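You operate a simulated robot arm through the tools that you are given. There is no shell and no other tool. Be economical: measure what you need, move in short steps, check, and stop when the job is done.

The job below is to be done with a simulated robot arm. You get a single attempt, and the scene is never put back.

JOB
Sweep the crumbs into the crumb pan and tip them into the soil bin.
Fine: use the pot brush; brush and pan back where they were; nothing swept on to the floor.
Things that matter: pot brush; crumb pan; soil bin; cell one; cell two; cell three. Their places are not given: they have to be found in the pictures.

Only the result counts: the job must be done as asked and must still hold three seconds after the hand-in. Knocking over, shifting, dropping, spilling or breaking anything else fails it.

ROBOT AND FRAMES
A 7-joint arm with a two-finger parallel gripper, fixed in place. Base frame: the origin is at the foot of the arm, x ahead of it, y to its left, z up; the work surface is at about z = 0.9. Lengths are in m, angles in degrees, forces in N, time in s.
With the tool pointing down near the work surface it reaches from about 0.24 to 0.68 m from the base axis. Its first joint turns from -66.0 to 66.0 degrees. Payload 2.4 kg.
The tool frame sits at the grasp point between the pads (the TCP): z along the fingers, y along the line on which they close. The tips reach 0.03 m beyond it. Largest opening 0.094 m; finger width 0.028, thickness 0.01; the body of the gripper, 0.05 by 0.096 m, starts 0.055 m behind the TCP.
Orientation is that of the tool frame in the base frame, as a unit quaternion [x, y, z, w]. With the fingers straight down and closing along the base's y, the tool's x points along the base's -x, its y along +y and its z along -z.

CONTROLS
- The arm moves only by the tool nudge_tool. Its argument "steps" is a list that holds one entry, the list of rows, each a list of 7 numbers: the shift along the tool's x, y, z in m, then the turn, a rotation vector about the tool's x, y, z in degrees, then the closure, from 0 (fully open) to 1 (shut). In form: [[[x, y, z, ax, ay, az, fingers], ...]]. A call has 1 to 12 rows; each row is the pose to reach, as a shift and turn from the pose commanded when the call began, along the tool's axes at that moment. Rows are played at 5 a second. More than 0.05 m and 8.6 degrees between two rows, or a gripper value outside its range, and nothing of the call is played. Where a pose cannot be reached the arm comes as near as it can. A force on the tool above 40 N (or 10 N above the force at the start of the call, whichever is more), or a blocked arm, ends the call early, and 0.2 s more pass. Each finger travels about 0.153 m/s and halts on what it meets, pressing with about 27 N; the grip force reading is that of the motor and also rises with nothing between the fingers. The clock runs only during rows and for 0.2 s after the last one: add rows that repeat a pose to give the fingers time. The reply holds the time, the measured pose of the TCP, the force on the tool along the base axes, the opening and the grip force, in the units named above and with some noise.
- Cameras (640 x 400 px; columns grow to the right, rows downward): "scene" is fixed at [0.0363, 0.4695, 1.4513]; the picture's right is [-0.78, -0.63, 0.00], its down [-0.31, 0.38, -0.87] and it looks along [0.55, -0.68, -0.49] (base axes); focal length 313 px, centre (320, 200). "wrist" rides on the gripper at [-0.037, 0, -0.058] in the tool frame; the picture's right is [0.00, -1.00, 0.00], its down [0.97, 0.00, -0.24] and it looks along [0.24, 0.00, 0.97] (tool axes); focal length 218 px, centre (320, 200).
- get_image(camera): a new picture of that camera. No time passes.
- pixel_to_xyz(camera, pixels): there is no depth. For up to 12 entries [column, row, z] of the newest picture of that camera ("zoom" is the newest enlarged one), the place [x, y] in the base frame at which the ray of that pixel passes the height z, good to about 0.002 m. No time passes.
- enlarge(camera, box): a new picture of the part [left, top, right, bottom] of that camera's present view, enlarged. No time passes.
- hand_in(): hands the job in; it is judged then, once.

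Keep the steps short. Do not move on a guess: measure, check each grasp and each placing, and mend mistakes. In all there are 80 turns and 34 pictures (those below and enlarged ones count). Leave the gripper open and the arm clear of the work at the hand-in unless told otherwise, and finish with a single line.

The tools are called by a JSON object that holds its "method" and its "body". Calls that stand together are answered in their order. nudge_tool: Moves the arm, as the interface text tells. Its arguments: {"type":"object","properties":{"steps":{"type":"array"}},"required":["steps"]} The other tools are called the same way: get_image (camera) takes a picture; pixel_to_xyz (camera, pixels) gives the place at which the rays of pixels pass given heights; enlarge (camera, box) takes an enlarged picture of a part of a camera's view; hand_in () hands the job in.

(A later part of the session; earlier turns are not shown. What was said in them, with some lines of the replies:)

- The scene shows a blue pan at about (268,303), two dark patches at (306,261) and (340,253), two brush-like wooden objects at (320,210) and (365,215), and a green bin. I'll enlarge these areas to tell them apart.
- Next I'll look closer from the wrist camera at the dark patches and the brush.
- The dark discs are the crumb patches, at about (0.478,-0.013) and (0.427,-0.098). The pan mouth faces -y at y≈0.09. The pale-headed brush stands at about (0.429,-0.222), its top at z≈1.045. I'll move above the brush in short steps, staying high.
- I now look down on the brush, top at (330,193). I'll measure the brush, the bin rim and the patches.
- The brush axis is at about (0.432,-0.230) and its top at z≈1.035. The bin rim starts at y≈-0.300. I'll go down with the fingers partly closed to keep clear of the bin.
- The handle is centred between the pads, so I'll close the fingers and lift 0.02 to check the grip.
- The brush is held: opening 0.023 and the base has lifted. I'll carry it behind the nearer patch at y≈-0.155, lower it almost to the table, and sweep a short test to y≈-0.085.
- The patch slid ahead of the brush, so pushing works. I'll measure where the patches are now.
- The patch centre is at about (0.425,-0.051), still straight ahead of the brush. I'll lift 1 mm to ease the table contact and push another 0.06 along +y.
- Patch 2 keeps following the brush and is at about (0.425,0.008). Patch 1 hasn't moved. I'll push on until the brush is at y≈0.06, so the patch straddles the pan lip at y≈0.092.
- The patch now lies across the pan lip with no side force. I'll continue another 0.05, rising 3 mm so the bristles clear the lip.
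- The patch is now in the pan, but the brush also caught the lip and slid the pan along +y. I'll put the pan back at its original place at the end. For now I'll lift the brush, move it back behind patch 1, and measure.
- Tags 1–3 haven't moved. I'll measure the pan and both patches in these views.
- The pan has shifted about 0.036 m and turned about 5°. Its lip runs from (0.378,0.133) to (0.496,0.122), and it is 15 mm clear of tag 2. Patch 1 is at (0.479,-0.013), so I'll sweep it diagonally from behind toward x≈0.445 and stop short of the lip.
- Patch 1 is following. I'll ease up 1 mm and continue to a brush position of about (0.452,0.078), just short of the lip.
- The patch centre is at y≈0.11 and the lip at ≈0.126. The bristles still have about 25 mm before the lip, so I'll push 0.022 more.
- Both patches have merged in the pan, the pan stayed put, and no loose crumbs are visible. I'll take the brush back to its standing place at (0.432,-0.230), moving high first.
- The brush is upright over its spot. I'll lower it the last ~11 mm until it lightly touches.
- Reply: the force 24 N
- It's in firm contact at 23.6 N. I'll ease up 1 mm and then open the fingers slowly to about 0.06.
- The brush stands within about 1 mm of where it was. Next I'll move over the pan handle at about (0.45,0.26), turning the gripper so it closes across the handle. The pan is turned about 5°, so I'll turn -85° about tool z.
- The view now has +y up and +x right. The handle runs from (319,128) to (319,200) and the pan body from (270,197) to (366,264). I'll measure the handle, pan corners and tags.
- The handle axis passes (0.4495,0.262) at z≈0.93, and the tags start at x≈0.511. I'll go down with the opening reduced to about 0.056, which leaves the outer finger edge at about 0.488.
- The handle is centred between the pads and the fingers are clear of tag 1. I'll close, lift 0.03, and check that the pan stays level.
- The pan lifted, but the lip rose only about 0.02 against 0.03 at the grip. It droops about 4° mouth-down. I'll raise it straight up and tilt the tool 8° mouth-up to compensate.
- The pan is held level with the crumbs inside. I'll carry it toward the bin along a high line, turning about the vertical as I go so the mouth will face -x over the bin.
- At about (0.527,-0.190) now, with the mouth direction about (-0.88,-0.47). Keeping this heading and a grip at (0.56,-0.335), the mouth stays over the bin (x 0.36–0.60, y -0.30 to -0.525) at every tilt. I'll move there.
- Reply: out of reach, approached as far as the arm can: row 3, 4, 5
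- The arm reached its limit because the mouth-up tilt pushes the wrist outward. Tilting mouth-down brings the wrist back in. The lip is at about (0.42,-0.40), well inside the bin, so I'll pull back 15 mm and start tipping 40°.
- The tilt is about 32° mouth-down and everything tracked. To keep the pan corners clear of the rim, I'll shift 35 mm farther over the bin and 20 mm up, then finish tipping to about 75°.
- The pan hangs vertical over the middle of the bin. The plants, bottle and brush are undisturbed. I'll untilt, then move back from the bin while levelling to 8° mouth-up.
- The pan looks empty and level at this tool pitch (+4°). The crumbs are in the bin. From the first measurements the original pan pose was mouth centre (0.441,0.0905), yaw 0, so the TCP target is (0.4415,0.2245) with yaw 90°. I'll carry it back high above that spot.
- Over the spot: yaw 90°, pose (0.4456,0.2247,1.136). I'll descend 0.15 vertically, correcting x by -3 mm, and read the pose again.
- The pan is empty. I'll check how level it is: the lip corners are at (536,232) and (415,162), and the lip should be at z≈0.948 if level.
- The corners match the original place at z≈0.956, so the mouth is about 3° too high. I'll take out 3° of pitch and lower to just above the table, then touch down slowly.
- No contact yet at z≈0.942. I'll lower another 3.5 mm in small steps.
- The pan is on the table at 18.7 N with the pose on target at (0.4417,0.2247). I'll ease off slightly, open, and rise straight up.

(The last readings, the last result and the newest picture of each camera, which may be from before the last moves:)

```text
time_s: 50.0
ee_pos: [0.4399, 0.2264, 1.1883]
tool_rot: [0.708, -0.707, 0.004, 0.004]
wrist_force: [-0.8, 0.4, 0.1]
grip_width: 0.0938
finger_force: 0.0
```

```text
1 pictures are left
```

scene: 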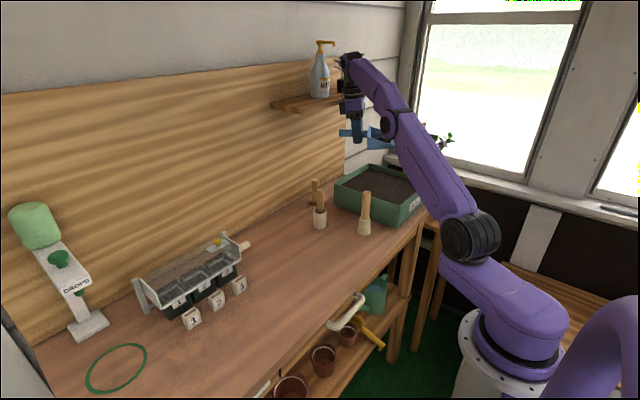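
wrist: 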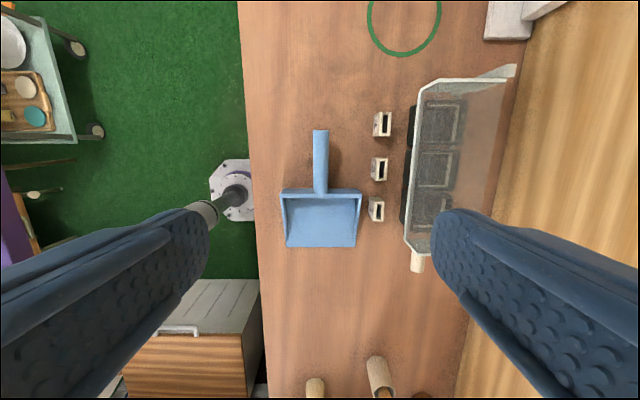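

The pan is empty and on the table. I'll check its lip corners (286,248) and (356,247) and the handle end (320,131) against the original pose.

{"method": "pixel_to_xyz", "body": {"camera": "wrist", "pixels": [[286, 248, 0.9], [356, 248, 0.9], [320, 131, 0.935], [320, 190, 0.93]]}}

```text
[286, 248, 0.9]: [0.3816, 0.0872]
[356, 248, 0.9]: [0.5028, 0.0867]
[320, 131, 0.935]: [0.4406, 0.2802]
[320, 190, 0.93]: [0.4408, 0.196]
```

The lip is at (0.382,0.087)–(0.503,0.087), against the original (0.382,0.091)–(0.501,0.089), so it is within about 3 mm and straight. I'll take one last scene view before handing in.

{"method": "get_image", "body": {"camera": "scene"}}

```text
0 pictures are left
```

scene: 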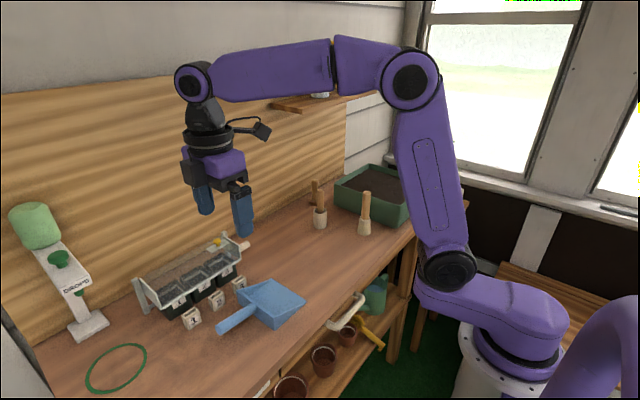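

The scene matches the start: pan and brush are back, the table is clean, the gripper is open and the arm is clear. Handing in.

{"method": "hand_in", "body": {}}

```text
The job is handed in.
```

Both crumb patches were swept into the pan with the pot brush and tipped over the soil bin, leaving the pan empty; the brush is back within about 1 mm and the pan within about 3 mm, with no crumbs seen on the floor and nothing else seen to have moved.
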